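You operate a simulated robot arm through the tools that you are given. There is no shell and no other tool. Be economical: measure what you need, move in short steps, check, and stop when the job is done.

The job below is to be done with a simulated robot arm. You get a single attempt, and the scene is never put back.

JOB
The fuse cap is loose: lift the pack out, twist the cap tight, refit the pack.
Fine: the pack waits on the pack pad; shut the pack door again.

Only the result counts: the job must be done as asked and must still hold three seconds after the hand-in. Knocking over, shifting, dropping, spilling or breaking anything else fails it. A push-on lid holds only when it is set on centred and level and pressed home; a screw cap is set on level and turned clockwise until tight.

ROBOT AND FRAMES
A 7-joint arm with a two-finger parallel gripper, fixed in place. Base frame: the origin is at the foot of the arm, x ahead of it, y to its left, z up. Lengths are in m, angles in degrees, forces in N, time in s.
Its first joint turns from -66.0 to 66.0 degrees. Payload 2.5 kg.
The TCP is the grasp point between the finger pads, 0.023 m short of the fingertips. In the tool frame z runs along the fingers and y along their closing line. Largest opening 0.094 m; finger width 0.038, thickness 0.01; the body of the gripper, 0.054 by 0.096 m, starts 0.039 m behind the TCP.
Orientation is that of the tool frame in the base frame, as a unit quaternion [x, y, z, w]. With the fingers straight down and closing along the base's y, the tool's x points along the base's -x, its y along +y and its z along -z.

CONTROLS
- The arm moves only by the tool send_rows. Its argument "steps" is a list of rows, each a list of 7 numbers: the shift along the tool's x, y, z in m, then the turn, a rotation vector about the tool's x, y, z in degrees, then the gripper command, from -1 (fully open) to 1 (shut), values between in proportion. In form: [[dx, dy, dz, rx, ry, rz, hand], ...]. A call has 1 to 10 rows; each row is the pose to reach, as a shift and turn from the pose commanded when the call began, along the tool's axes at that moment. Each row takes 0.2 s and may step no farther than 0.05 m and 8.6 degrees from the row before; otherwise, or with a gripper value out of range, the whole call is refused. Where a pose cannot be reached the arm comes as near as it can. A force on the tool above 90 N (or 10 N above the force at the start of the call, whichever is more), or a blocked arm, ends the call early, and 0.2 s more pass. The fingers move at their own pace (about 0.108 m/s each) and stop on an object; they squeeze with about 37 N. The grip force told is the motor's: it shows also when the fingers shut on nothing. Time passes only in rows, and 0.2 s behind the last, so rows that repeat a pose let the fingers close. It gives the time, the measured TCP pose, the force on the tool (base axes), the opening and the grip force at its end, in the units of the frame above (readings bear some noise).
- Cameras (640 x 400 px; columns grow to the right, rows downward): "scene" is fixed at [0.1118, -0.4064, 0.5718]; the picture's right is [0.86, -0.50, 0.00], its down [-0.16, -0.28, -0.95] and it looks along [0.48, 0.82, -0.33] (base axes); focal length 333 px, centre (320, 200). "wrist" rides on the gripper at [0.086, 0.016, -0.074] in the tool frame; the picture's right is [-0.18, 0.98, 0.00], its down [-0.58, -0.11, -0.81] and it looks along [-0.79, -0.15, 0.59] (tool axes); focal length 243 px, centre (320, 200). There is no depth. A picture from a camera that has moved, and an enlarged one, comes with that camera's place and axes in the base frame and with its lens. The place of the scene camera against the robot may be out by one fixed shift of up to 0.012 m in any direction.
- snapshot(camera): a new picture of that camera. No time passes.
- enlarge(camera, box): a new picture of the part [left, top, right, bottom] of that camera's present view, enlarged. No time passes.
- hand_in(): hands the job in; it is judged then, once.

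Work in short steps. Places have to be worked out from the pictures, the camera data and where the tool is seen: move nearer, look again, correct. Check each grasp and each placing, and mend what went wrong. You have 120 turns and 64 pictures in all, those below and enlarged ones among them. Open the gripper and draw the arm clear of the work before you hand the job in, unless the task says otherwise; then end with one line.

The tools are called after "Call:" by a JSON object that holds its "op" and its "data". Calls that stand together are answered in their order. send_rows: Moves the arm, as the interface text tells. Its arguments: {"type":"object","properties":{"steps":{"type":"array","items":{"type":"array","items":{"type":"number"}}}},"required":["steps"]} The other tools are called the same way: snapshot (camera) takes a picture; enlarge (camera, box) takes an enlarged picture of a part of a camera's view; hand_in () hands the job in.

At the start:

```text
time: 0.0
tool_pos: [0.4092, -0.0346, 0.3867]
ee_rot: [0.0, 1.0, -0.001, 0.0]
wrist_force: [-0.4, -0.5, -0.4]
finger_gap: 0.0939
finger_force: 0.1
```

scene: 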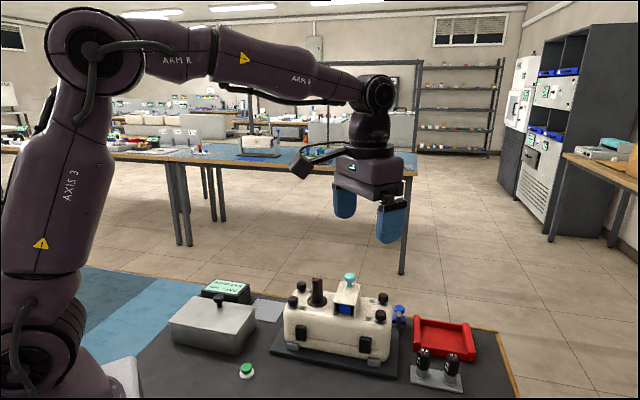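
wrist: 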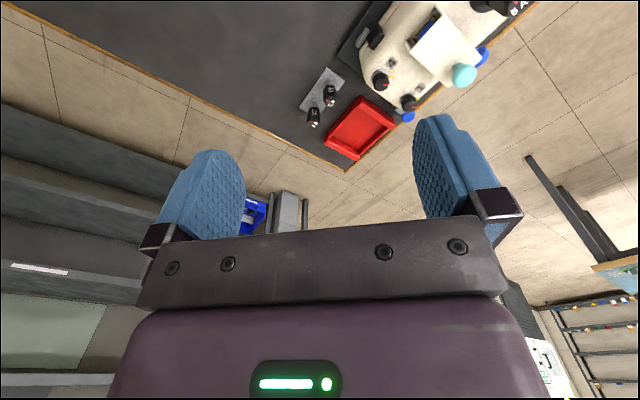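

The scene shows a cream device with a pack/door, cap, red tray and other objects. I enlarge the work area to identify the parts.

Call:
{"op": "enlarge", "data": {"camera": "scene", "box": [260, 260, 420, 380]}}

Call:
{"op": "enlarge", "data": {"camera": "scene", "box": [150, 260, 520, 400]}}

Call:
{"op": "enlarge", "data": {"camera": "wrist", "box": [280, 0, 540, 170]}}

```text
3.33 times, centred on (340, 320) of scene
camera zoom: at [0.1118, -0.4064, 0.5718], right [0.86, -0.5, 0.0], down [-0.16, -0.28, -0.95], along [0.48, 0.82, -0.33], focal length 1110 px, centre (253, -200)
```

zoom: 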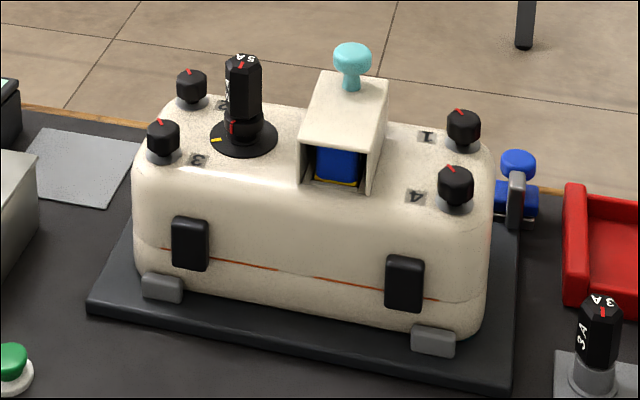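

```text
1.73 times, centred on (335, 330) of scene
camera zoom: at [0.1118, -0.4064, 0.5718], right [0.86, -0.5, 0.0], down [-0.16, -0.28, -0.95], along [0.48, 0.82, -0.33], focal length 576 px, centre (294, -25)
```

zoom: 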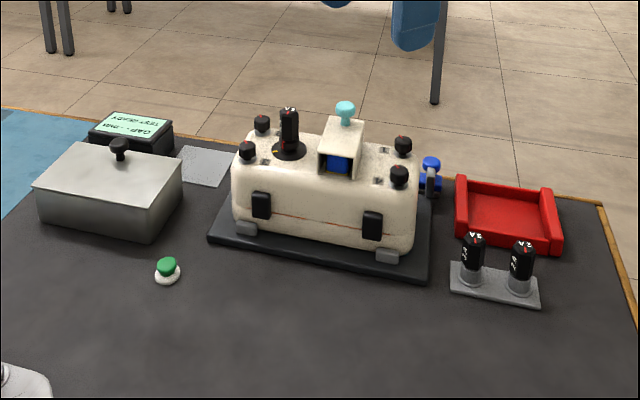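

```text
2.35 times, centred on (410, 85) of wrist
camera zoom: at [0.3226, -0.0189, 0.4618], right [0.18, 0.98, 0.0], down [0.58, -0.11, 0.81], along [0.79, -0.15, -0.59], focal length 571 px, centre (108, 471)
```

zoom: 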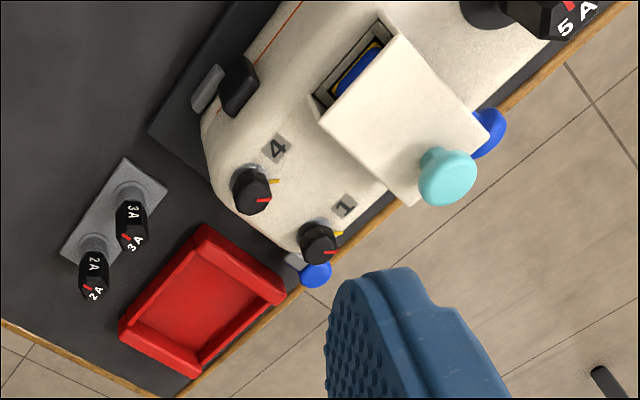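

The device sits around (0.42, 0.05). I shift the arm back and left and tilt the hand so that the wrist camera looks down on it.

Call:
{"op": "send_rows", "data": {"steps": [[0.03, 0.02, -0.01, 0, 7, 0, -1], [0.06, 0.04, -0.02, 0, 14, 0, -1], [0.08, 0.06, -0.02, 0, 20, 0, -1], [0.09, 0.08, -0.02, 0, 25, 0, -1]]}}

Call:
{"op": "snapshot", "data": {"camera": "wrist"}}

```text
time: 1.0
tool_pos: [0.3186, 0.0436, 0.4059]
ee_rot: [0.0, 0.976, 0.0, -0.217]
wrist_force: [0.4, 0.4, -0.4]
finger_gap: 0.094
finger_force: 0.0
```

```text
58 pictures are left
camera wrist: at [0.2727, 0.0603, 0.5107], right [0.17, 0.98, -0.08], down [0.87, -0.11, 0.48], along [0.47, -0.15, -0.87], focal length 243 px, centre (320, 200)
```

wrist: 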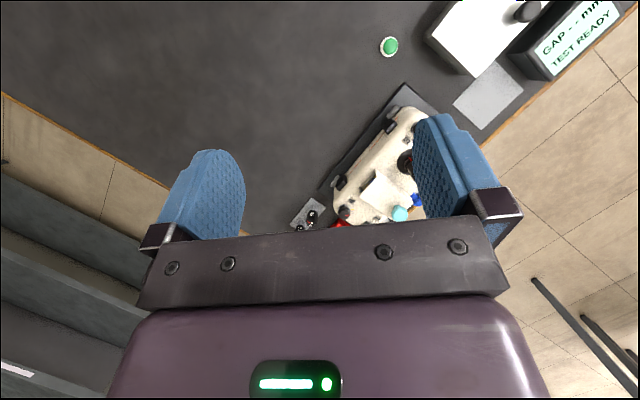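

The gripper hides the lower half of the picture, so I move forward, left and lower to bring the device into the upper half.

Call:
{"op": "send_rows", "data": {"steps": [[-0.03, 0.025, 0.015, 0, 0, 0, -1], [-0.06, 0.05, 0.03, 0, 0, 0, -1], [-0.09, 0.075, 0.045, 0, 0, 0, -1], [-0.115, 0.1, 0.057, 0, 0, 0, -1]]}}

Call:
{"op": "snapshot", "data": {"camera": "wrist"}}

```text
time: 2.0
tool_pos: [0.4001, 0.1449, 0.305]
ee_rot: [0.0, 0.976, 0.001, -0.216]
wrist_force: [-0.1, 0.8, -0.6]
finger_gap: 0.094
finger_force: 0.1
```

```text
57 pictures are left
camera wrist: at [0.3543, 0.1609, 0.41], right [0.17, 0.98, -0.08], down [0.87, -0.11, 0.49], along [0.47, -0.15, -0.87], focal length 243 px, centre (320, 200)
```

wrist: 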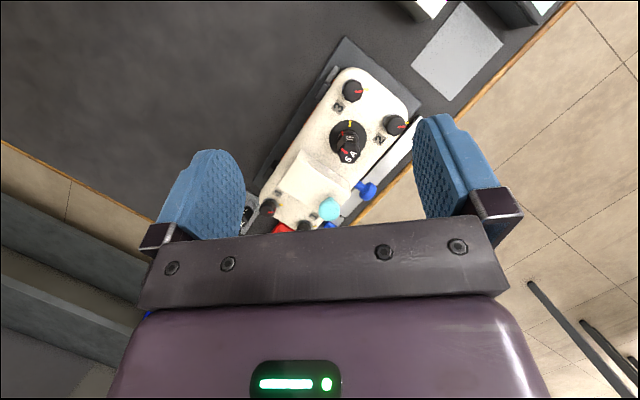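

Call:
{"op": "enlarge", "data": {"camera": "wrist", "box": [230, 20, 470, 240]}}

```text
1.82 times, centred on (350, 130) of wrist
camera zoom: at [0.3543, 0.1609, 0.41], right [0.17, 0.98, -0.08], down [0.87, -0.11, 0.49], along [0.47, -0.15, -0.87], focal length 441 px, centre (266, 327)
```

zoom: 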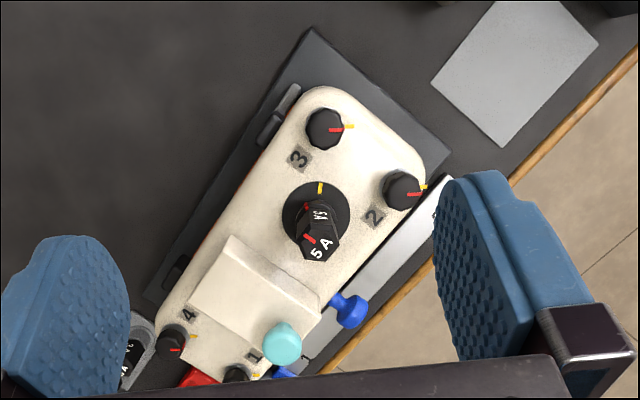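

I zoom in on the tower and the blue items to understand the mechanism.

Call:
{"op": "enlarge", "data": {"camera": "scene", "box": [325, 265, 413, 320]}}

Call:
{"op": "enlarge", "data": {"camera": "wrist", "box": [250, 120, 410, 240]}}

```text
7.27 times, centred on (369, 292) of scene
camera zoom: at [0.1118, -0.4064, 0.5718], right [0.86, -0.5, 0.0], down [-0.16, -0.28, -0.95], along [0.48, 0.82, -0.33], focal length 2422 px, centre (-36, -473)
```

zoom: 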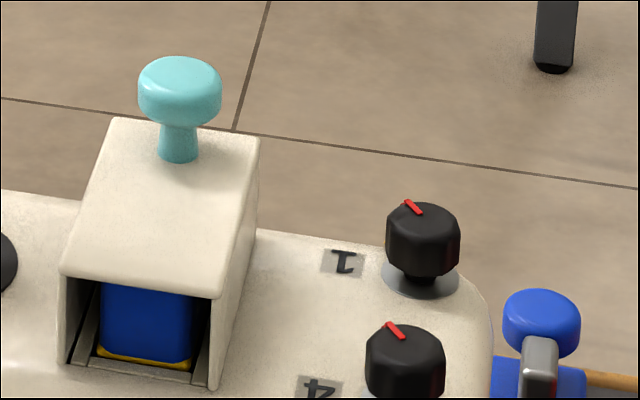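

```text
3.33 times, centred on (330, 180) of wrist
camera zoom: at [0.3543, 0.1609, 0.41], right [0.17, 0.98, -0.08], down [0.87, -0.11, 0.49], along [0.47, -0.15, -0.87], focal length 809 px, centre (287, 267)
```

zoom: 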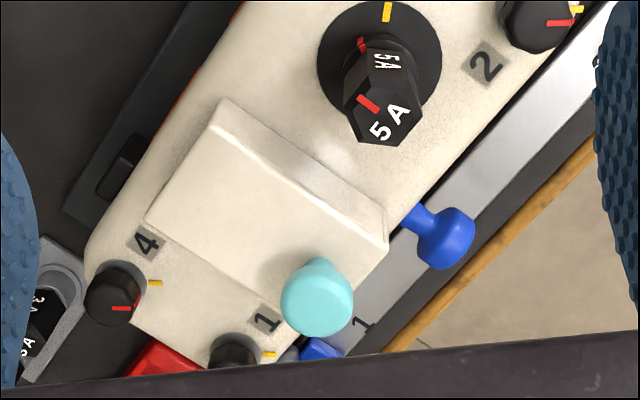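

I need a view from the back of the device. I untilt the hand while moving to (0.45, 0.25), then yaw it about 90° so the camera looks toward −y.

Call:
{"op": "send_rows", "data": {"steps": [[-0.01, 0.035, -0.018, 0, -8, 0, -1], [-0.02, 0.07, -0.036, 0, -16, 0, -1], [-0.0306, 0.105, -0.0527, 0, -24, 0, -1], [-0.0306, 0.105, -0.0527, 0, -25, 0, -1]]}}

Call:
{"op": "send_rows", "data": {"steps": [[0, 0, 0, 0, 0, 8.5, -1], [0, 0, 0, 0, 0, 17, -1], [0, 0, 0, 0, 0, 25.5, -1], [0, 0, 0, 0, 0, 34, -1], [0, 0, 0, 0, 0, 42.5, -1], [0, 0, 0, 0, 0, 51, -1], [0, 0, 0, 0, 0, 59.5, -1], [0, 0, 0, 0, 0, 68, -1], [0, 0, 0, 0, 0, 76.5, -1], [0, 0, 0, 0, 0, 85, -1]]}}

Call:
{"op": "snapshot", "data": {"camera": "wrist"}}

```text
time: 3.0
tool_pos: [0.4497, 0.251, 0.3415]
ee_rot: [0.0, 1.0, 0.001, 0.001]
wrist_force: [0.4, 1.1, -1.1]
finger_gap: 0.094
finger_force: 0.0
```

```text
time: 5.2
tool_pos: [0.4491, 0.2502, 0.3422]
ee_rot: [0.676, 0.736, 0.0, 0.0]
wrist_force: [-0.2, 0.2, 0.1]
finger_gap: 0.0941
finger_force: 0.1
```

```text
53 pictures are left
camera wrist: at [0.4585, 0.3372, 0.4165], right [0.99, -0.1, 0.0], down [-0.06, -0.59, 0.81], along [-0.08, -0.8, -0.59], focal length 243 px, centre (320, 200)
```

wrist: 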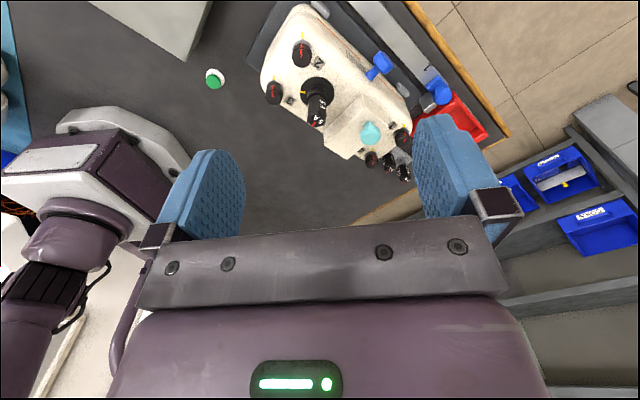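

Call:
{"op": "enlarge", "data": {"camera": "wrist", "box": [310, 20, 470, 190]}}

```text
2.35 times, centred on (390, 105) of wrist
camera zoom: at [0.4585, 0.3372, 0.4165], right [0.99, -0.1, 0.0], down [-0.06, -0.59, 0.81], along [-0.08, -0.8, -0.59], focal length 571 px, centre (155, 424)
```

zoom: 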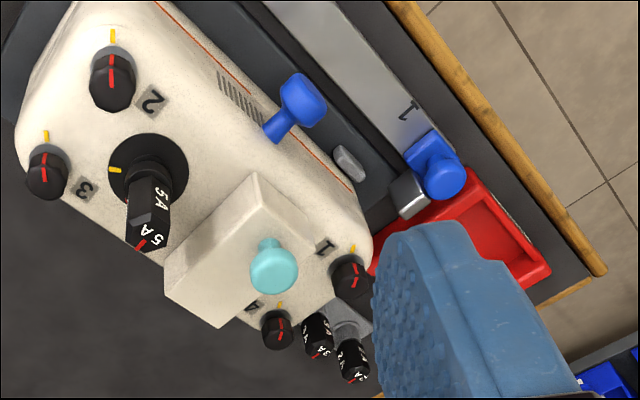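

Call:
{"op": "enlarge", "data": {"camera": "wrist", "box": [345, 70, 425, 170]}}

```text
4.00 times, centred on (385, 120) of wrist
camera zoom: at [0.4585, 0.3372, 0.4165], right [0.99, -0.1, 0.0], down [-0.06, -0.59, 0.81], along [-0.08, -0.8, -0.59], focal length 970 px, centre (60, 520)
```

zoom: 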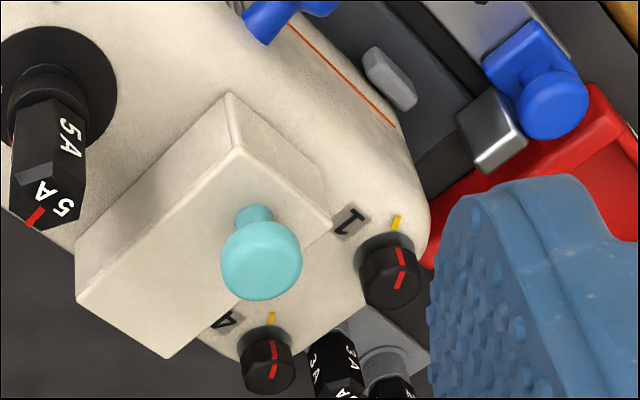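

Triangulation puts the cyan knob near (0.504, 0.127, 0.158), the device top at z≈0.105 and the table nearer z≈0. Next I turn back and look at the front of the hood.

Call:
{"op": "send_rows", "data": {"steps": [[0, 0, 0, 0, 0, -8.5, -1], [0, 0, 0, 0, 0, -17, -1], [0, 0, 0, 0, 0, -25.5, -1], [0, 0, 0, 0, 0, -34, -1], [0, 0, 0, 0, 0, -42.5, -1], [0, 0, 0, 0, 0, -51, -1], [0, 0, 0, 0, 0, -59.5, -1], [0, 0, 0, 0, 0, -68, -1], [0, 0, 0, 0, 0, -76.5, -1], [0, 0, 0, 0, 0, -85, -1]]}}

Call:
{"op": "send_rows", "data": {"steps": [[0.003, -0.035, 0.01, 0, 0, -8.5, -1], [0.006, -0.07, 0.02, 0, 0, -17, -1], [0.01, -0.105, 0.03, 0, 0, -25.5, -1], [0.013, -0.14, 0.04, 0, 0, -34, -1], [0.016, -0.175, 0.05, 0, 0, -42.5, -1], [0.02, -0.21, 0.055, 0, 0, -51, -1]]}}

Call:
{"op": "snapshot", "data": {"camera": "wrist"}}

```text
time: 7.4
tool_pos: [0.4478, 0.2503, 0.3439]
ee_rot: [-0.001, 1.0, 0.0, 0.0]
wrist_force: [-1.0, -0.2, 0.4]
finger_gap: 0.0942
finger_force: 0.1
```

```text
time: 8.8
tool_pos: [0.4293, 0.0414, 0.2877]
ee_rot: [-0.431, 0.902, 0.0, 0.0]
wrist_force: [1.1, 0.6, -0.6]
finger_gap: 0.0939
finger_force: 0.1
```

```text
50 pictures are left
camera wrist: at [0.3627, -0.017, 0.3623], right [-0.65, 0.76, 0.0], down [0.45, 0.38, 0.81], along [0.61, 0.52, -0.59], focal length 243 px, centre (320, 200)
```

wrist: 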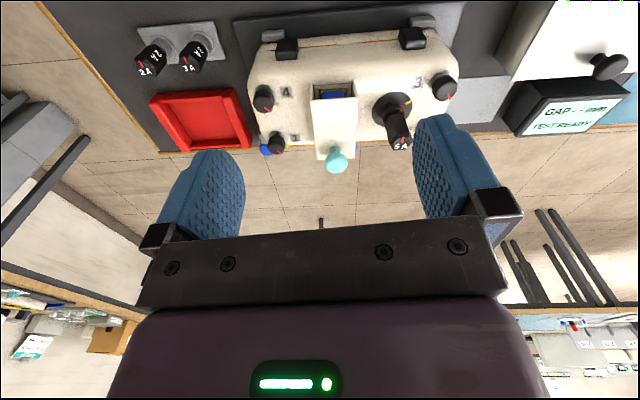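

Call:
{"op": "enlarge", "data": {"camera": "wrist", "box": [230, 10, 470, 180]}}

Call:
{"op": "enlarge", "data": {"camera": "wrist", "box": [290, 70, 380, 180]}}

```text
2.35 times, centred on (350, 95) of wrist
camera zoom: at [0.3627, -0.017, 0.3623], right [-0.65, 0.76, 0.0], down [0.45, 0.38, 0.81], along [0.61, 0.52, -0.59], focal length 571 px, centre (249, 447)
```

zoom: 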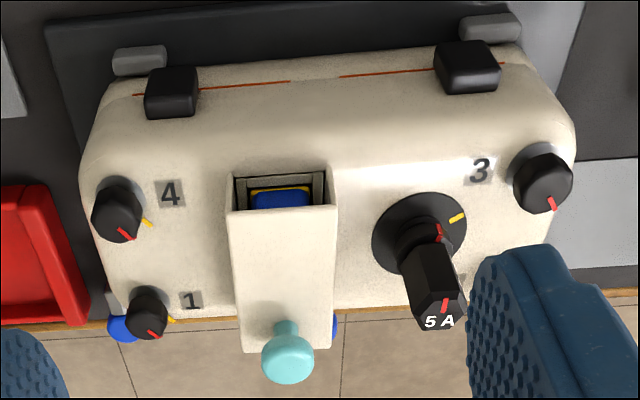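

```text
3.64 times, centred on (335, 125) of wrist
camera zoom: at [0.3627, -0.017, 0.3623], right [-0.65, 0.76, 0.0], down [0.45, 0.38, 0.81], along [0.61, 0.52, -0.59], focal length 882 px, centre (266, 473)
```

zoom: 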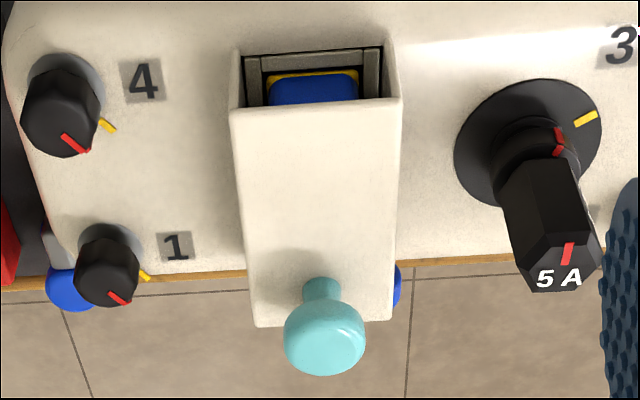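

The hood spans about 0.08 x 0.044 m with its top near z≈0.126, and the knob head is near (0.505, 0.130, 0.152). I move above the knob with yaw 45° and a part-open hand, then look.

Call:
{"op": "send_rows", "data": {"steps": [[-0.03, -0.001, 0.015, 0, 0, 3, -0.06], [-0.06, -0.002, 0.03, 0, 0, 6, -0.06], [-0.09, -0.003, 0.045, 0, 0, 6, -0.06], [-0.1164, -0.003, 0.065, 0, 0, 6, -0.06], [-0.1164, -0.003, 0.0777, 0, 0, 6, -0.06]]}}

Call:
{"op": "snapshot", "data": {"camera": "wrist"}}

Call:
{"op": "enlarge", "data": {"camera": "scene", "box": [260, 190, 460, 330]}}

```text
time: 10.0
tool_pos: [0.5058, 0.129, 0.2091]
ee_rot: [-0.383, 0.924, 0.001, 0.0]
wrist_force: [-0.1, -0.3, -0.2]
finger_gap: 0.0498
finger_force: 0.0
```

```text
47 pictures are left
camera wrist: at [0.4327, 0.0794, 0.2837], right [-0.56, 0.83, 0.0], down [0.49, 0.33, 0.81], along [0.67, 0.46, -0.59], focal length 243 px, centre (320, 200)
```

wrist: 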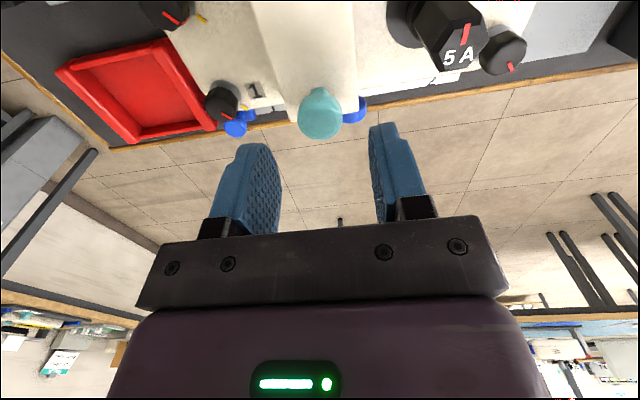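

```text
2.86 times, centred on (360, 260) of scene
camera zoom: at [0.1119, -0.4064, 0.5718], right [0.86, -0.5, 0.0], down [-0.16, -0.28, -0.95], along [0.48, 0.82, -0.33], focal length 952 px, centre (206, 29)
```

zoom: 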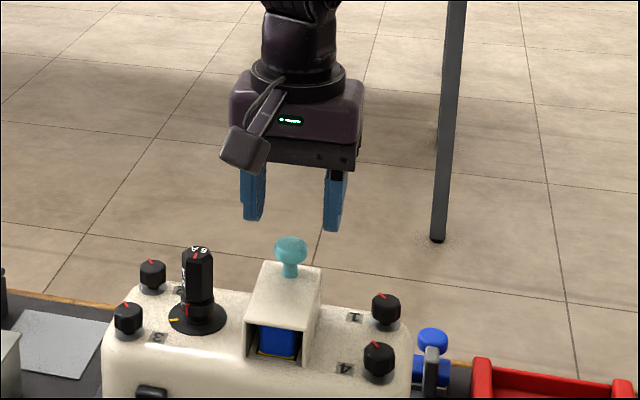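

The TCP is over the knob (the wrist ray gives 0.505, 0.129). I descend to z≈0.157 and close.

Call:
{"op": "send_rows", "data": {"steps": [[0, 0, 0.02, 0, 0, 0, -0.06], [0, 0, 0.035, 0, 0, 0, -0.06], [0, 0, 0.045, 0, 0, 0, -0.06], [0, 0, 0.052, 0, 0, 0, -0.06], [0, 0, 0.052, 0, 0, 0, -0.06]]}}

Call:
{"op": "snapshot", "data": {"camera": "wrist"}}

Call:
{"op": "enlarge", "data": {"camera": "scene", "box": [300, 220, 420, 320]}}

```text
time: 11.2
tool_pos: [0.5057, 0.1282, 0.1624]
ee_rot: [-0.383, 0.924, -0.002, 0.003]
wrist_force: [-12.0, -7.8, 50.4]
finger_gap: 0.0513
finger_force: 1.6
```

```text
45 pictures are left
camera wrist: at [0.4335, 0.0784, 0.2364], right [-0.56, 0.83, 0.0], down [0.48, 0.33, 0.81], along [0.67, 0.46, -0.59], focal length 243 px, centre (320, 200)
```

wrist: 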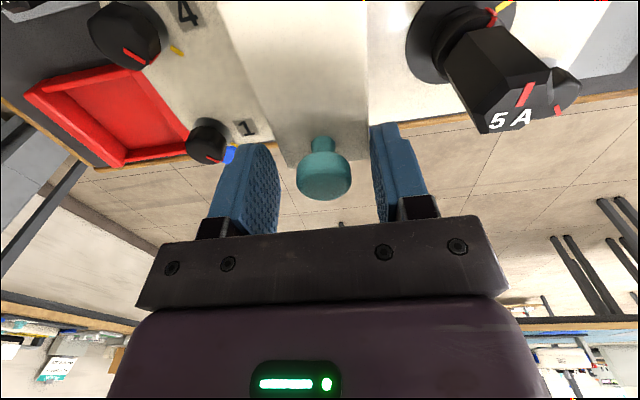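

```text
4.00 times, centred on (360, 270) of scene
camera zoom: at [0.1116, -0.4065, 0.5718], right [0.86, -0.5, 0.0], down [-0.16, -0.28, -0.95], along [0.48, 0.82, -0.32], focal length 1332 px, centre (160, -80)
```

zoom: 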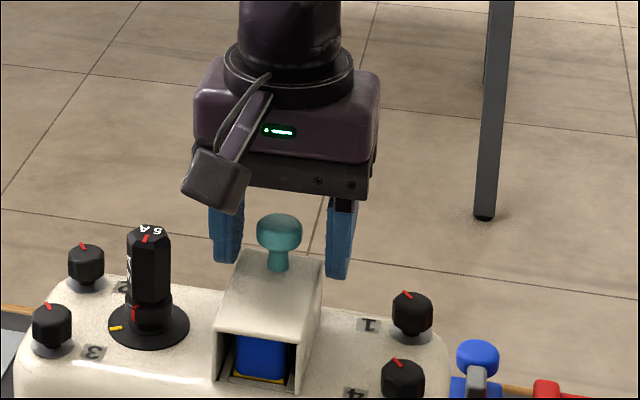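

A 50 N push shows a fingertip resting on the hood top (z≈0.139). I raise 5 mm and close on the knob head.

Call:
{"op": "send_rows", "data": {"steps": [[0, 0, -0.01, 0, 0, 0, -0.06], [0, 0, -0.01, 0, 0, 0, 0.4], [0, 0, -0.01, 0, 0, 0, 0.7], [0, 0, -0.01, 0, 0, 0, 0.7]]}}

```text
time: 12.2
tool_pos: [0.503, 0.1293, 0.1649]
ee_rot: [-0.383, 0.924, 0.0, -0.002]
wrist_force: [0.3, -4.1, -19.8]
finger_gap: 0.0252
finger_force: 45.5
```

The knob is gripped (gap 25 mm). I test how the door moves, starting with a small lift of 8 mm.

Call:
{"op": "send_rows", "data": {"steps": [[0, 0, -0.003, 0, 0, 0, 0.7], [0, 0, -0.006, 0, 0, 0, 0.7], [0, 0, -0.006, 0, 0, 0, 0.7]]}}

```text
time: 13.0
tool_pos: [0.5016, 0.1276, 0.1702]
ee_rot: [-0.381, 0.925, 0.001, -0.007]
wrist_force: [-14.6, -15.5, -25.8]
finger_gap: 0.0252
finger_force: 44.5
```

Lifting works, with the knob drawn toward the front. That means the door is hinged along its front edge, so I follow that arc with a matching tilt for about 24°.

Call:
{"op": "send_rows", "data": {"steps": [[0.0109, 0, -0.0009, 0, -6, 0, 0.7], [0.016, 0, -0.005, 0, -10, 0, 0.7], [0.0214, 0, -0.0085, 0, -14, 0, 0.7], [0.0327, 0, -0.0145, 0, -20, 0, 0.7]]}}

Call:
{"op": "snapshot", "data": {"camera": "scene"}}

```text
time: 14.0
tool_pos: [0.4829, 0.1083, 0.1912]
ee_rot: [-0.377, 0.909, 0.068, 0.165]
wrist_force: [7.9, 7.8, 2.5]
finger_gap: 0.0255
finger_force: 45.0
```

```text
43 pictures are left
```

scene: 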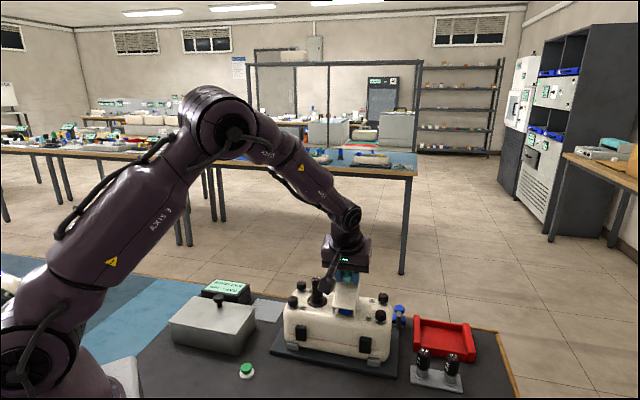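

The arc works with low force; the fit gives a hinge radius of about (0.069, 0.048). I continue opening to about 66°.

Call:
{"op": "send_rows", "data": {"steps": [[0.0043, 0, -0.0098, 0, -5, 0, 0.7], [0.0137, 0, -0.0168, 0, -10, 0, 0.7], [0.024, 0, -0.0225, 0, -15, 0, 0.7], [0.0348, 0, -0.0266, 0, -20, 0, 0.7], [0.0462, 0, -0.0293, 0, -24, 0, 0.7]]}}

Call:
{"op": "enlarge", "data": {"camera": "scene", "box": [260, 220, 420, 360]}}

```text
time: 15.2
tool_pos: [0.4435, 0.0688, 0.2006]
ee_rot: [-0.356, 0.856, 0.143, 0.347]
wrist_force: [4.4, 13.6, 12.0]
finger_gap: 0.0254
finger_force: 44.3
```

```text
2.86 times, centred on (340, 290) of scene
camera zoom: at [0.1118, -0.4064, 0.5718], right [0.86, -0.5, 0.0], down [-0.16, -0.28, -0.95], along [0.48, 0.82, -0.32], focal length 952 px, centre (263, -57)
```

zoom: 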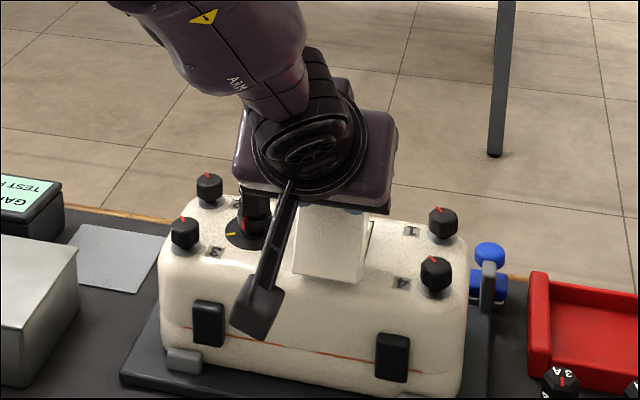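

The door is at about 66° with modest force. I continue the arc toward 98°.

Call:
{"op": "send_rows", "data": {"steps": [[0.01, 0, -0.0073, 0, -3, 0, 0.7], [0.0211, 0, -0.0117, 0, -6, 0, 0.7], [0.0326, 0, -0.0145, 0, -9, 0, 0.7], [0.0443, 0, -0.0156, 0, -12, 0, 0.7]]}}

Call:
{"op": "enlarge", "data": {"camera": "scene", "box": [260, 220, 420, 360]}}

```text
time: 16.2
tool_pos: [0.4169, 0.0423, 0.1862]
ee_rot: [-0.342, 0.822, 0.172, 0.422]
wrist_force: [-7.4, 13.4, 16.5]
finger_gap: 0.0253
finger_force: 45.0
out of reach, approached as far as the arm can: row 4
```

```text
2.86 times, centred on (340, 290) of scene
camera zoom: at [0.1117, -0.4064, 0.5718], right [0.86, -0.5, 0.0], down [-0.16, -0.28, -0.95], along [0.48, 0.82, -0.32], focal length 952 px, centre (263, -57)
```

zoom: 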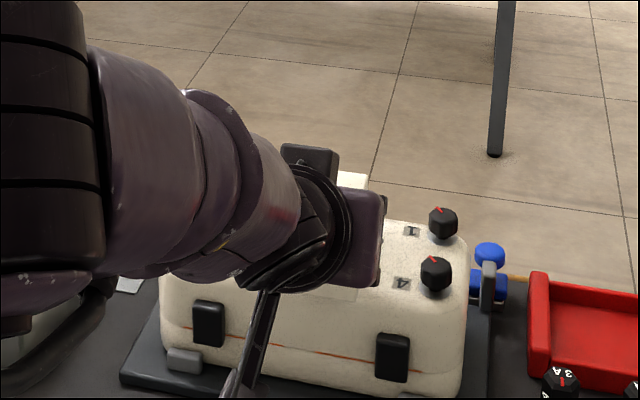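

The door is at about 92°, past vertical, and the arm is at a reach limit with this tilt. I open the fingers and back off along the tool axis.

Call:
{"op": "send_rows", "data": {"steps": [[-0.008, 0, 0.002, 0, 0, 0, 0.3], [-0.008, 0, 0.002, 0, 0, 0, -0.06], [-0.008, 0, 0.002, 0, 0, 0, -0.06], [-0.008, 0, -0.02, 0, 2, 0, -0.06], [-0.008, 0, -0.05, 0, 6, 0, -0.06], [-0.008, 0, -0.085, 0, 12, 0, -0.06]]}}

Call:
{"op": "snapshot", "data": {"camera": "wrist"}}

Call:
{"op": "snapshot", "data": {"camera": "scene"}}

```text
time: 17.6
tool_pos: [0.3704, -0.0059, 0.2386]
ee_rot: [-0.356, 0.856, 0.143, 0.347]
wrist_force: [-0.4, 0.5, 0.2]
finger_gap: 0.0497
finger_force: 0.0
out of reach, approached as far as the arm can: row 4, 5
```

```text
40 pictures are left
camera wrist: at [0.2795, -0.0747, 0.2316], right [-0.6, 0.79, 0.13], down [-0.02, -0.18, 0.98], along [0.8, 0.59, 0.12], focal length 243 px, centre (320, 200)
```

wrist: 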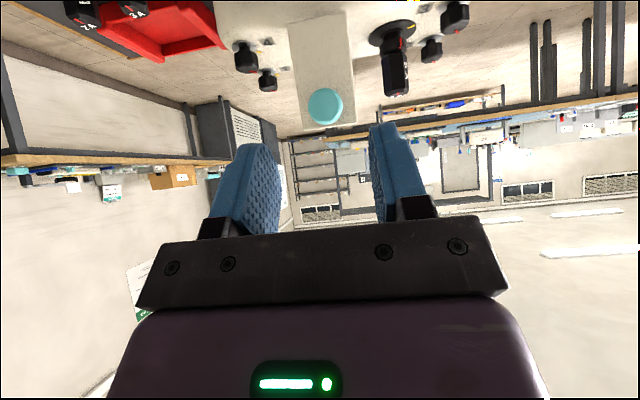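

```text
39 pictures are left
```

scene: 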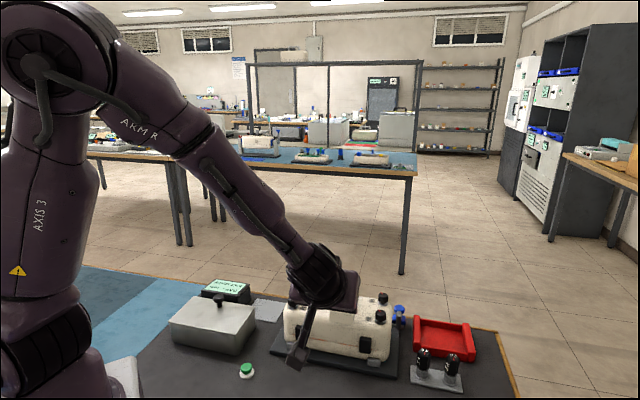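

The door stays open. I raise and untilt the hand to view the bay from above.

Call:
{"op": "send_rows", "data": {"steps": [[-0.012, 0, -0.012, 0, 7.5, 0, -0.06], [-0.024, 0, -0.024, 0, 15, 0, -0.06], [-0.036, 0, -0.036, 0, 22.5, 0, -0.06], [-0.048, 0, -0.048, 0, 30, 0, -0.06], [-0.06, 0, -0.06, 0, 37.5, 0, -0.06], [-0.07, 0, -0.072, 0, 44, 0, -0.06]]}}

Call:
{"op": "enlarge", "data": {"camera": "wrist", "box": [220, 20, 480, 180]}}

Call:
{"op": "enlarge", "data": {"camera": "scene", "box": [260, 240, 420, 360]}}

```text
time: 19.0
tool_pos: [0.371, -0.0071, 0.3391]
ee_rot: [-0.383, 0.924, -0.001, -0.001]
wrist_force: [0.3, -0.8, -0.8]
finger_gap: 0.05
finger_force: 0.1
```

```text
2.46 times, centred on (350, 100) of wrist
camera zoom: at [0.2986, -0.0556, 0.4131], right [-0.56, 0.83, 0.0], down [0.49, 0.33, 0.8], along [0.66, 0.45, -0.59], focal length 597 px, centre (246, 446)
```

zoom: 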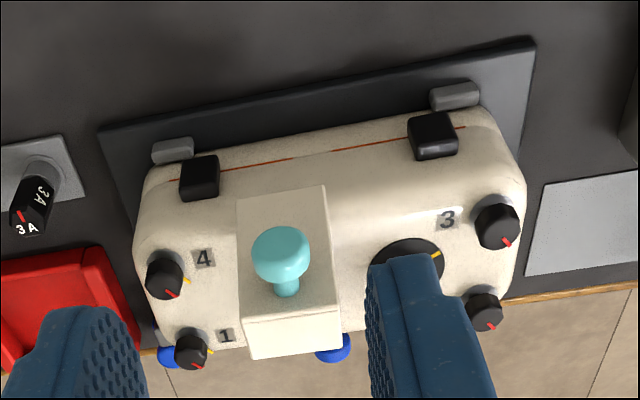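

```text
3.33 times, centred on (340, 300) of scene
camera zoom: at [0.1118, -0.4065, 0.5718], right [0.86, -0.5, 0.0], down [-0.16, -0.28, -0.95], along [0.48, 0.82, -0.33], focal length 1110 px, centre (253, -133)
```

zoom: 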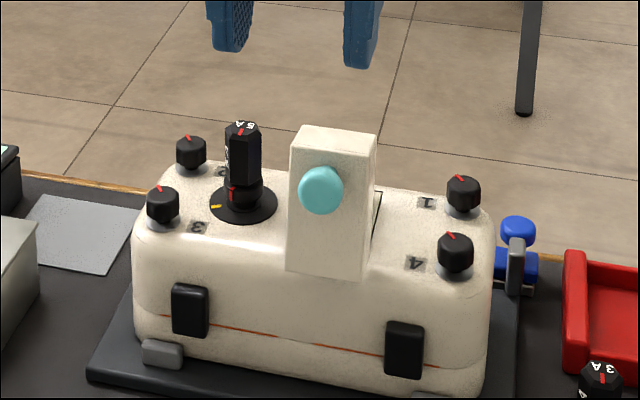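

The door stands upright and hides the bay. I move the camera over the bay, tilted to look straight down.

Call:
{"op": "send_rows", "data": {"steps": [[-0.04, 0.001, 0.0, 0, 7, 0, -0.06], [-0.08, 0.002, 0.01, 0, 14, 0, -0.06], [-0.12, 0.004, 0.03, 0, 21, 0, -0.06], [-0.15, 0.005, 0.05, 0, 28, 0, -0.06], [-0.174, 0.006, 0.07, 0, 35, 0, -0.06]]}}

Call:
{"op": "snapshot", "data": {"camera": "wrist"}}

```text
time: 20.2
tool_pos: [0.483, 0.1143, 0.2739]
ee_rot: [-0.366, 0.887, -0.107, -0.262]
wrist_force: [-0.4, -0.4, 0.4]
finger_gap: 0.0497
finger_force: 0.0
out of reach, approached as far as the arm can: row 5
```

```text
36 pictures are left
camera wrist: at [0.4504, 0.1029, 0.3831], right [-0.58, 0.81, -0.1], down [0.73, 0.58, 0.36], along [0.35, 0.14, -0.93], focal length 243 px, centre (320, 200)
```

wrist: 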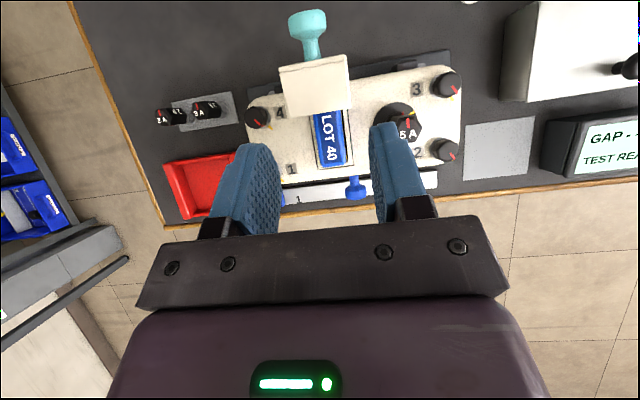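

Call:
{"op": "enlarge", "data": {"camera": "wrist", "box": [240, 50, 480, 220]}}

```text
2.35 times, centred on (360, 135) of wrist
camera zoom: at [0.4504, 0.1029, 0.3831], right [-0.58, 0.81, -0.1], down [0.73, 0.58, 0.36], along [0.35, 0.14, -0.93], focal length 571 px, centre (226, 353)
```

zoom: 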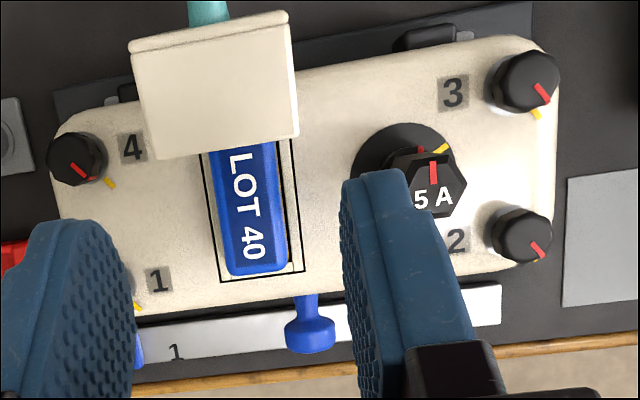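

The pack "LOT 40" is a long block (≈0.026 wide, 0.06 long), centred near (0.486, 0.108). I move above it keeping about 20° of tilt so the camera clears the open door.

Call:
{"op": "send_rows", "data": {"steps": [[-0.012, -0.002, 0.02, 0, -4, 0, -0.06], [-0.024, -0.004, 0.04, 0, -8, 0, -0.06], [-0.034, -0.006, 0.055, 0, -13, 0, -0.06], [-0.034, -0.006, 0.055, 0, -13, 0, -0.06]]}}

Call:
{"op": "enlarge", "data": {"camera": "wrist", "box": [200, 0, 500, 240]}}

Call:
{"op": "enlarge", "data": {"camera": "scene", "box": [260, 220, 420, 340]}}

```text
time: 21.2
tool_pos: [0.4865, 0.1088, 0.2101]
ee_rot: [-0.375, 0.907, -0.073, -0.176]
wrist_force: [-0.2, -0.2, -0.7]
finger_gap: 0.0496
finger_force: 0.1
```

```text
1.67 times, centred on (350, 120) of wrist
camera zoom: at [0.4381, 0.0828, 0.3116], right [-0.57, 0.82, -0.07], down [0.67, 0.52, 0.53], along [0.47, 0.26, -0.84], focal length 404 px, centre (270, 333)
```

zoom: 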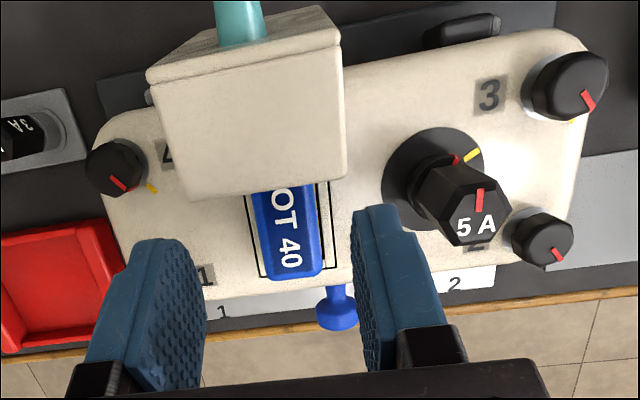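

```text
3.33 times, centred on (340, 280) of scene
camera zoom: at [0.1118, -0.4064, 0.5718], right [0.86, -0.5, 0.0], down [-0.16, -0.28, -0.95], along [0.48, 0.82, -0.33], focal length 1110 px, centre (253, -67)
```

zoom: 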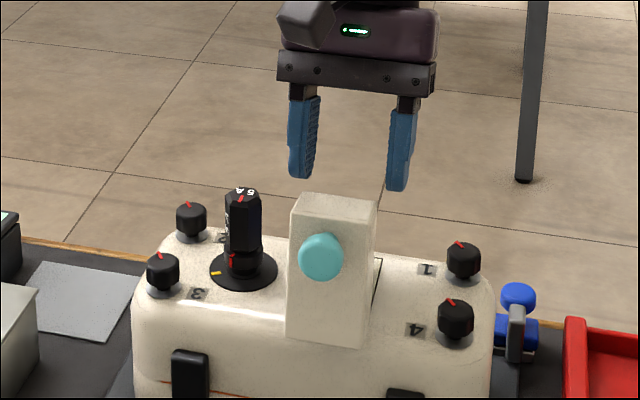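

The pack top is at z≈0.117 and the TCP is centred over it. I descend to z≈0.136 and check for contact.

Call:
{"op": "send_rows", "data": {"steps": [[-0.0094, 0, 0.0232, 0, 0, 0, -0.06], [-0.0188, 0, 0.0464, 0, 0, 0, -0.06], [-0.0243, 0, 0.0602, 0, 0, 0, -0.06], [-0.0277, 0, 0.0686, 0, 0, 0, -0.06]]}}

Call:
{"op": "snapshot", "data": {"camera": "wrist"}}

```text
time: 22.2
tool_pos: [0.4849, 0.1086, 0.1374]
ee_rot: [-0.375, 0.907, -0.073, -0.177]
wrist_force: [-0.7, 0.0, 0.1]
finger_gap: 0.0499
finger_force: 0.0
```

```text
32 pictures are left
camera wrist: at [0.4371, 0.083, 0.2381], right [-0.57, 0.82, -0.07], down [0.67, 0.52, 0.53], along [0.47, 0.26, -0.85], focal length 243 px, centre (320, 200)
```

wrist: 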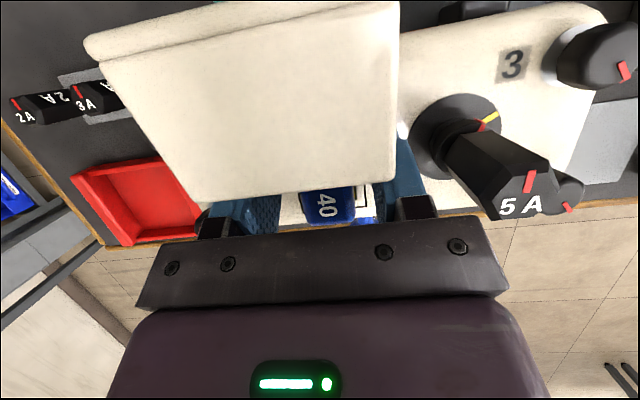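

No contact yet. I creep down 9 mm in steps of 3 mm.

Call:
{"op": "send_rows", "data": {"steps": [[-0.0011, 0, 0.0028, 0, 0, 0, -0.06], [-0.0022, 0, 0.0056, 0, 0, 0, -0.06], [-0.0033, 0, 0.0083, 0, 0, 0, -0.06]]}}

```text
time: 23.0
tool_pos: [0.4845, 0.1092, 0.1333]
ee_rot: [-0.376, 0.907, -0.074, -0.176]
wrist_force: [-24.3, 2.2, 60.1]
finger_gap: 0.0503
finger_force: 0.4
```

Contact with the device top (z≈0.105). I raise slightly and close on the pack.

Call:
{"op": "send_rows", "data": {"steps": [[0.0028, 0, -0.0068, 0, 0, 0, -0.06], [0.0028, 0, -0.0068, 0, 0, 0, 0.3], [0.0028, 0, -0.0068, 0, 0, 0, 0.8], [0.0028, 0, -0.0068, 0, 0, 0, 0.8]]}}

```text
time: 24.0
tool_pos: [0.4846, 0.1096, 0.1342]
ee_rot: [-0.375, 0.907, -0.07, -0.179]
wrist_force: [-16.3, 8.9, 3.5]
finger_gap: 0.0277
finger_force: 37.1
```

Pack is gripped (27.7 mm). A side load shows I'm ~2 mm off, so I shift to relieve it, then lift a little.

Call:
{"op": "send_rows", "data": {"steps": [[0, 0.002, 0, 0, 0, 0, 0.8], [0.0037, 0.002, -0.0093, 0, 0, 0, 0.8], [0.0075, 0.002, -0.0185, 0, 0, 0, 0.8]]}}

```text
time: 24.8
tool_pos: [0.4845, 0.1087, 0.1554]
ee_rot: [-0.375, 0.907, -0.075, -0.175]
wrist_force: [0.4, 0.1, -0.8]
finger_gap: 0.0276
finger_force: 37.0
```

Call:
{"op": "send_rows", "data": {"steps": [[0.0112, 0, -0.0278, 0, 0, 0, 0.8], [0.0225, 0, -0.0556, 0, 0, 0, 0.8], [0.03, 0, -0.0742, 0, 0, 0, 0.8]]}}

Call:
{"op": "snapshot", "data": {"camera": "scene"}}

Call:
{"op": "enlarge", "data": {"camera": "scene", "box": [260, 180, 420, 300]}}

Call:
{"op": "snapshot", "data": {"camera": "wrist"}}

```text
time: 25.6
tool_pos: [0.4865, 0.1094, 0.2346]
ee_rot: [-0.376, 0.907, -0.073, -0.177]
wrist_force: [0.6, 0.6, -1.2]
finger_gap: 0.0277
finger_force: 36.6
```

```text
31 pictures are left
```

scene: 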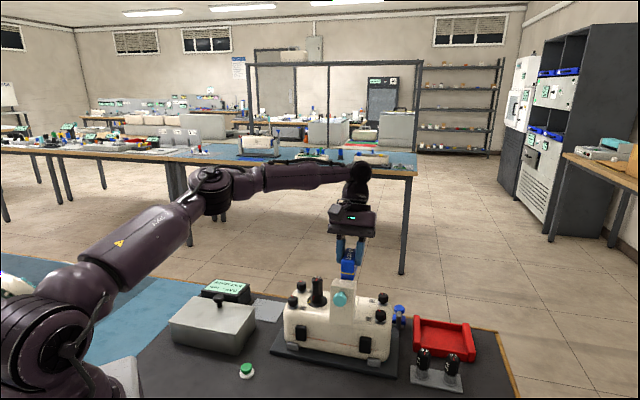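

```text
3.33 times, centred on (340, 240) of scene
camera zoom: at [0.1118, -0.4064, 0.5718], right [0.86, -0.5, 0.0], down [-0.16, -0.28, -0.95], along [0.48, 0.82, -0.33], focal length 1110 px, centre (253, 67)
```

zoom: 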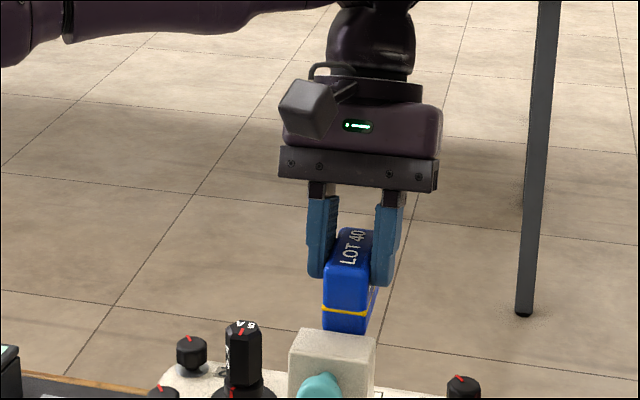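

```text
29 pictures are left
camera wrist: at [0.4395, 0.0835, 0.3365], right [-0.57, 0.82, -0.07], down [0.67, 0.52, 0.53], along [0.47, 0.26, -0.85], focal length 243 px, centre (320, 200)
```

wrist: 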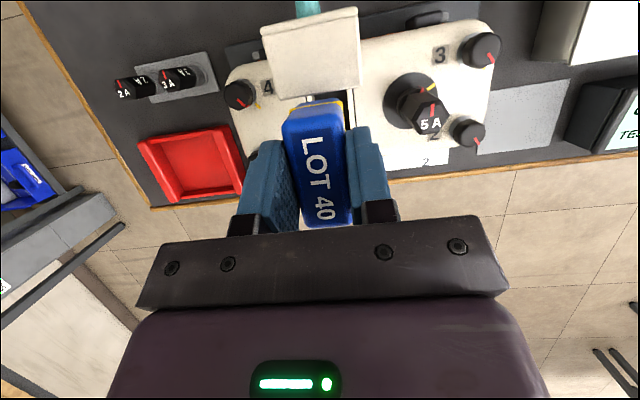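

The pack is out (about 0.05 tall, bottom ~0.067 below the TCP). The pack pad (grey sheet) is centred near (0.37, 0.315), so I raise over the fuse cap and carry the pack there.

Call:
{"op": "send_rows", "data": {"steps": [[0.015, 0, -0.037, 0, 0, 0, 0.8], [0, 0.045, -0.037, 0, 0, 0, 0.8], [-0.015, 0.09, -0.037, 0, 0, 0, 0.8], [-0.03, 0.135, -0.037, 0, 0, 0, 0.8], [-0.042, 0.18, -0.037, 0, 0, 0, 0.8], [-0.055, 0.22, -0.033, 0, 0, 0, 0.8], [-0.0697, 0.2278, 0.0042, 0, 0, 0, 0.8], [-0.0697, 0.2278, 0.0042, 0, 0, 0, 0.8]]}}

Call:
{"op": "snapshot", "data": {"camera": "wrist"}}

Call:
{"op": "enlarge", "data": {"camera": "scene", "box": [150, 200, 350, 350]}}

```text
time: 27.4
tool_pos: [0.369, 0.3169, 0.2032]
ee_rot: [-0.375, 0.907, -0.073, -0.176]
wrist_force: [0.5, -0.3, -0.7]
finger_gap: 0.0278
finger_force: 36.8
```

```text
28 pictures are left
camera wrist: at [0.3209, 0.2908, 0.3048], right [-0.57, 0.82, -0.07], down [0.67, 0.52, 0.53], along [0.47, 0.26, -0.84], focal length 243 px, centre (320, 200)
```

wrist: 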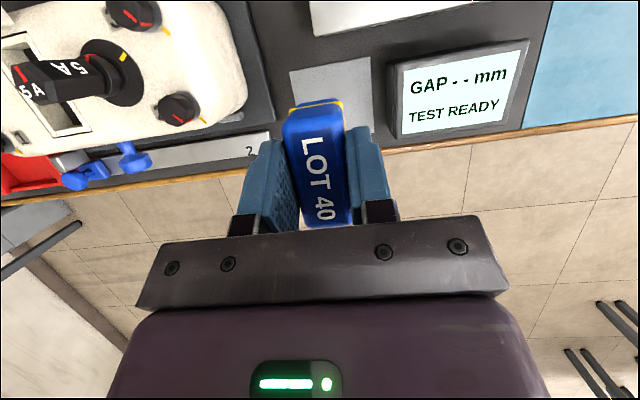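

```text
2.67 times, centred on (250, 275) of scene
camera zoom: at [0.1118, -0.4064, 0.5718], right [0.86, -0.5, 0.0], down [-0.16, -0.28, -0.95], along [0.48, 0.82, -0.33], focal length 888 px, centre (507, 0)
```

zoom: 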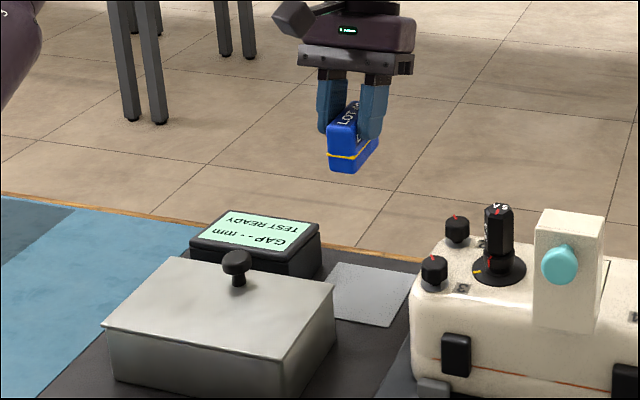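

The pack is right above the pad centre. I descend 0.07 first and watch the force.

Call:
{"op": "send_rows", "data": {"steps": [[-0.0094, 0, 0.0232, 0, 0, 0, 0.8], [-0.0169, 0, 0.0417, 0, 0, 0, 0.8], [-0.0225, 0, 0.0556, 0, 0, 0, 0.8], [-0.0263, 0, 0.0649, 0, 0, 0, 0.8]]}}

Call:
{"op": "enlarge", "data": {"camera": "scene", "box": [190, 220, 350, 340]}}

```text
time: 28.4
tool_pos: [0.3676, 0.3143, 0.1339]
ee_rot: [-0.376, 0.907, -0.074, -0.177]
wrist_force: [-1.0, 0.8, -1.7]
finger_gap: 0.0278
finger_force: 37.0
```

```text
3.33 times, centred on (270, 280) of scene
camera zoom: at [0.1118, -0.4064, 0.5718], right [0.86, -0.5, 0.0], down [-0.16, -0.28, -0.95], along [0.48, 0.82, -0.33], focal length 1110 px, centre (487, -67)
```

zoom: 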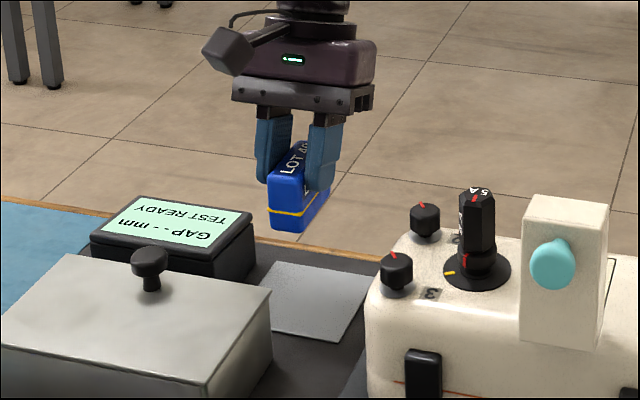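

No contact, and about 0.06 m remains. I lower another 0.045, then creep.

Call:
{"op": "send_rows", "data": {"steps": [[-0.0075, 0, 0.0185, 0, 0, 0, 0.8], [-0.0131, 0, 0.0324, 0, 0, 0, 0.8], [-0.015, 0, 0.0371, 0, 0, 0, 0.8], [-0.0169, 0, 0.0417, 0, 0, 0, 0.8]]}}

Call:
{"op": "send_rows", "data": {"steps": [[-0.0011, 0, 0.0028, 0, 0, 0, 0.8], [-0.0022, 0, 0.0056, 0, 0, 0, 0.8]]}}

Call:
{"op": "enlarge", "data": {"camera": "scene", "box": [190, 230, 350, 350]}}

```text
time: 29.4
tool_pos: [0.3683, 0.3161, 0.0892]
ee_rot: [-0.376, 0.907, -0.073, -0.176]
wrist_force: [0.2, 0.4, -1.7]
finger_gap: 0.0274
finger_force: 36.9
```

```text
time: 30.0
tool_pos: [0.3683, 0.3157, 0.0839]
ee_rot: [-0.375, 0.907, -0.072, -0.177]
wrist_force: [0.4, 0.3, -0.8]
finger_gap: 0.0275
finger_force: 37.1
```

```text
3.33 times, centred on (270, 290) of scene
camera zoom: at [0.1118, -0.4064, 0.5718], right [0.86, -0.5, 0.0], down [-0.16, -0.28, -0.95], along [0.48, 0.82, -0.33], focal length 1110 px, centre (487, -100)
```

zoom: 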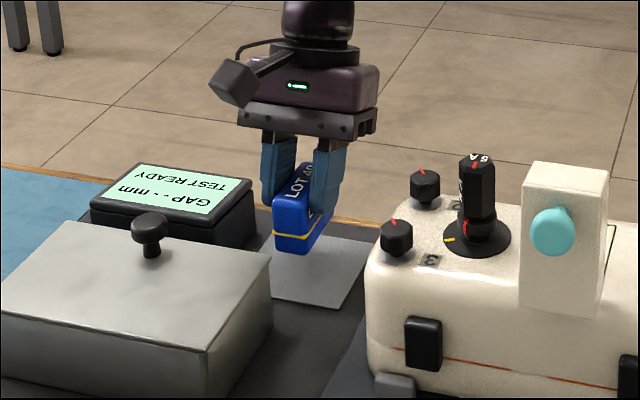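

Close to the pad now. I creep down a further 8 mm.

Call:
{"op": "send_rows", "data": {"steps": [[-0.0011, 0, 0.0028, 0, 0, 0, 0.8], [-0.0022, 0, 0.0056, 0, 0, 0, 0.8], [-0.003, 0, 0.0075, 0, 0, 0, 0.8]]}}

```text
time: 30.8
tool_pos: [0.3678, 0.3143, 0.0749]
ee_rot: [-0.376, 0.907, -0.073, -0.177]
wrist_force: [-0.8, -0.5, -1.4]
finger_gap: 0.0275
finger_force: 36.8
```

Call:
{"op": "send_rows", "data": {"steps": [[-0.0011, 0, 0.0028, 0, 0, 0, 0.8], [-0.0022, 0, 0.0056, 0, 0, 0, 0.8], [-0.003, 0, 0.0075, 0, 0, 0, 0.8]]}}

Call:
{"op": "enlarge", "data": {"camera": "scene", "box": [220, 250, 320, 330]}}

```text
time: 31.6
tool_pos: [0.3684, 0.3155, 0.0677]
ee_rot: [-0.375, 0.907, -0.073, -0.177]
wrist_force: [0.2, -0.2, -1.5]
finger_gap: 0.0274
finger_force: 37.3
```

```text
5.00 times, centred on (270, 290) of scene
camera zoom: at [0.1118, -0.4064, 0.5718], right [0.86, -0.5, 0.0], down [-0.16, -0.28, -0.95], along [0.48, 0.82, -0.33], focal length 1665 px, centre (570, -250)
```

zoom: 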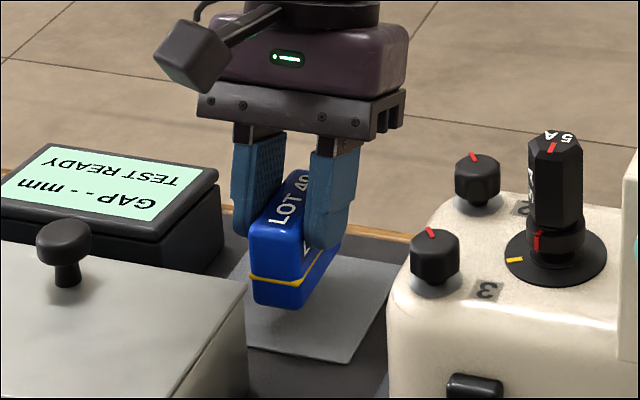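

Still hovering, and the pack is near the pad's left edge. I shift 12 mm toward the device and creep down further.

Call:
{"op": "send_rows", "data": {"steps": [[0, -0.006, 0, 0, 0, 0, 0.8], [0, -0.012, 0, 0, 0, 0, 0.8], [-0.0011, -0.012, 0.0028, 0, 0, 0, 0.8], [-0.0022, -0.012, 0.0056, 0, 0, 0, 0.8]]}}

Call:
{"op": "send_rows", "data": {"steps": [[-0.0009, 0, 0.0023, 0, 0, 0, 0.8], [-0.0018, 0, 0.0046, 0, 0, 0, 0.8]]}}

```text
time: 32.6
tool_pos: [0.3765, 0.3068, 0.0608]
ee_rot: [-0.376, 0.907, -0.072, -0.176]
wrist_force: [-0.1, 0.7, -1.5]
finger_gap: 0.0277
finger_force: 37.4
```

```text
time: 33.2
tool_pos: [0.3777, 0.3069, 0.0557]
ee_rot: [-0.376, 0.907, -0.073, -0.177]
wrist_force: [0.0, 0.0, -1.4]
finger_gap: 0.0276
finger_force: 37.1
```

Call:
{"op": "enlarge", "data": {"camera": "scene", "box": [230, 265, 310, 325]}}

```text
6.67 times, centred on (270, 295) of scene
camera zoom: at [0.1118, -0.4064, 0.5718], right [0.86, -0.5, 0.0], down [-0.16, -0.28, -0.95], along [0.48, 0.82, -0.33], focal length 2221 px, centre (653, -433)
```

zoom: 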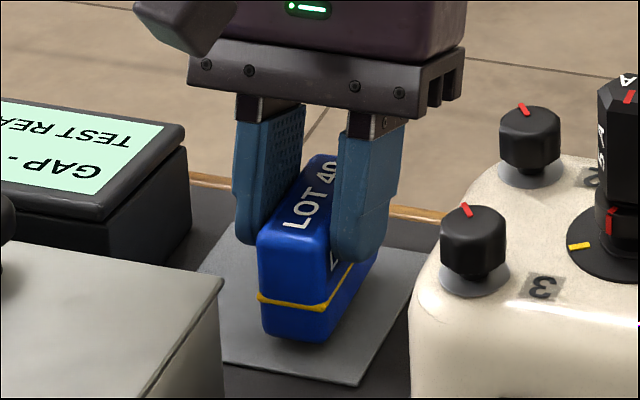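

Call:
{"op": "send_rows", "data": {"steps": [[-0.0009, 0, 0.0023, 0, 0, 0, 0.8], [-0.0018, 0, 0.0046, 0, 0, 0, 0.8], [-0.0022, 0, 0.0056, 0, 0, 0, 0.8]]}}

```text
time: 34.0
tool_pos: [0.3762, 0.3052, 0.0524]
ee_rot: [-0.376, 0.907, -0.073, -0.176]
wrist_force: [-4.3, -2.3, 11.5]
finger_gap: 0.0275
finger_force: 36.9
```

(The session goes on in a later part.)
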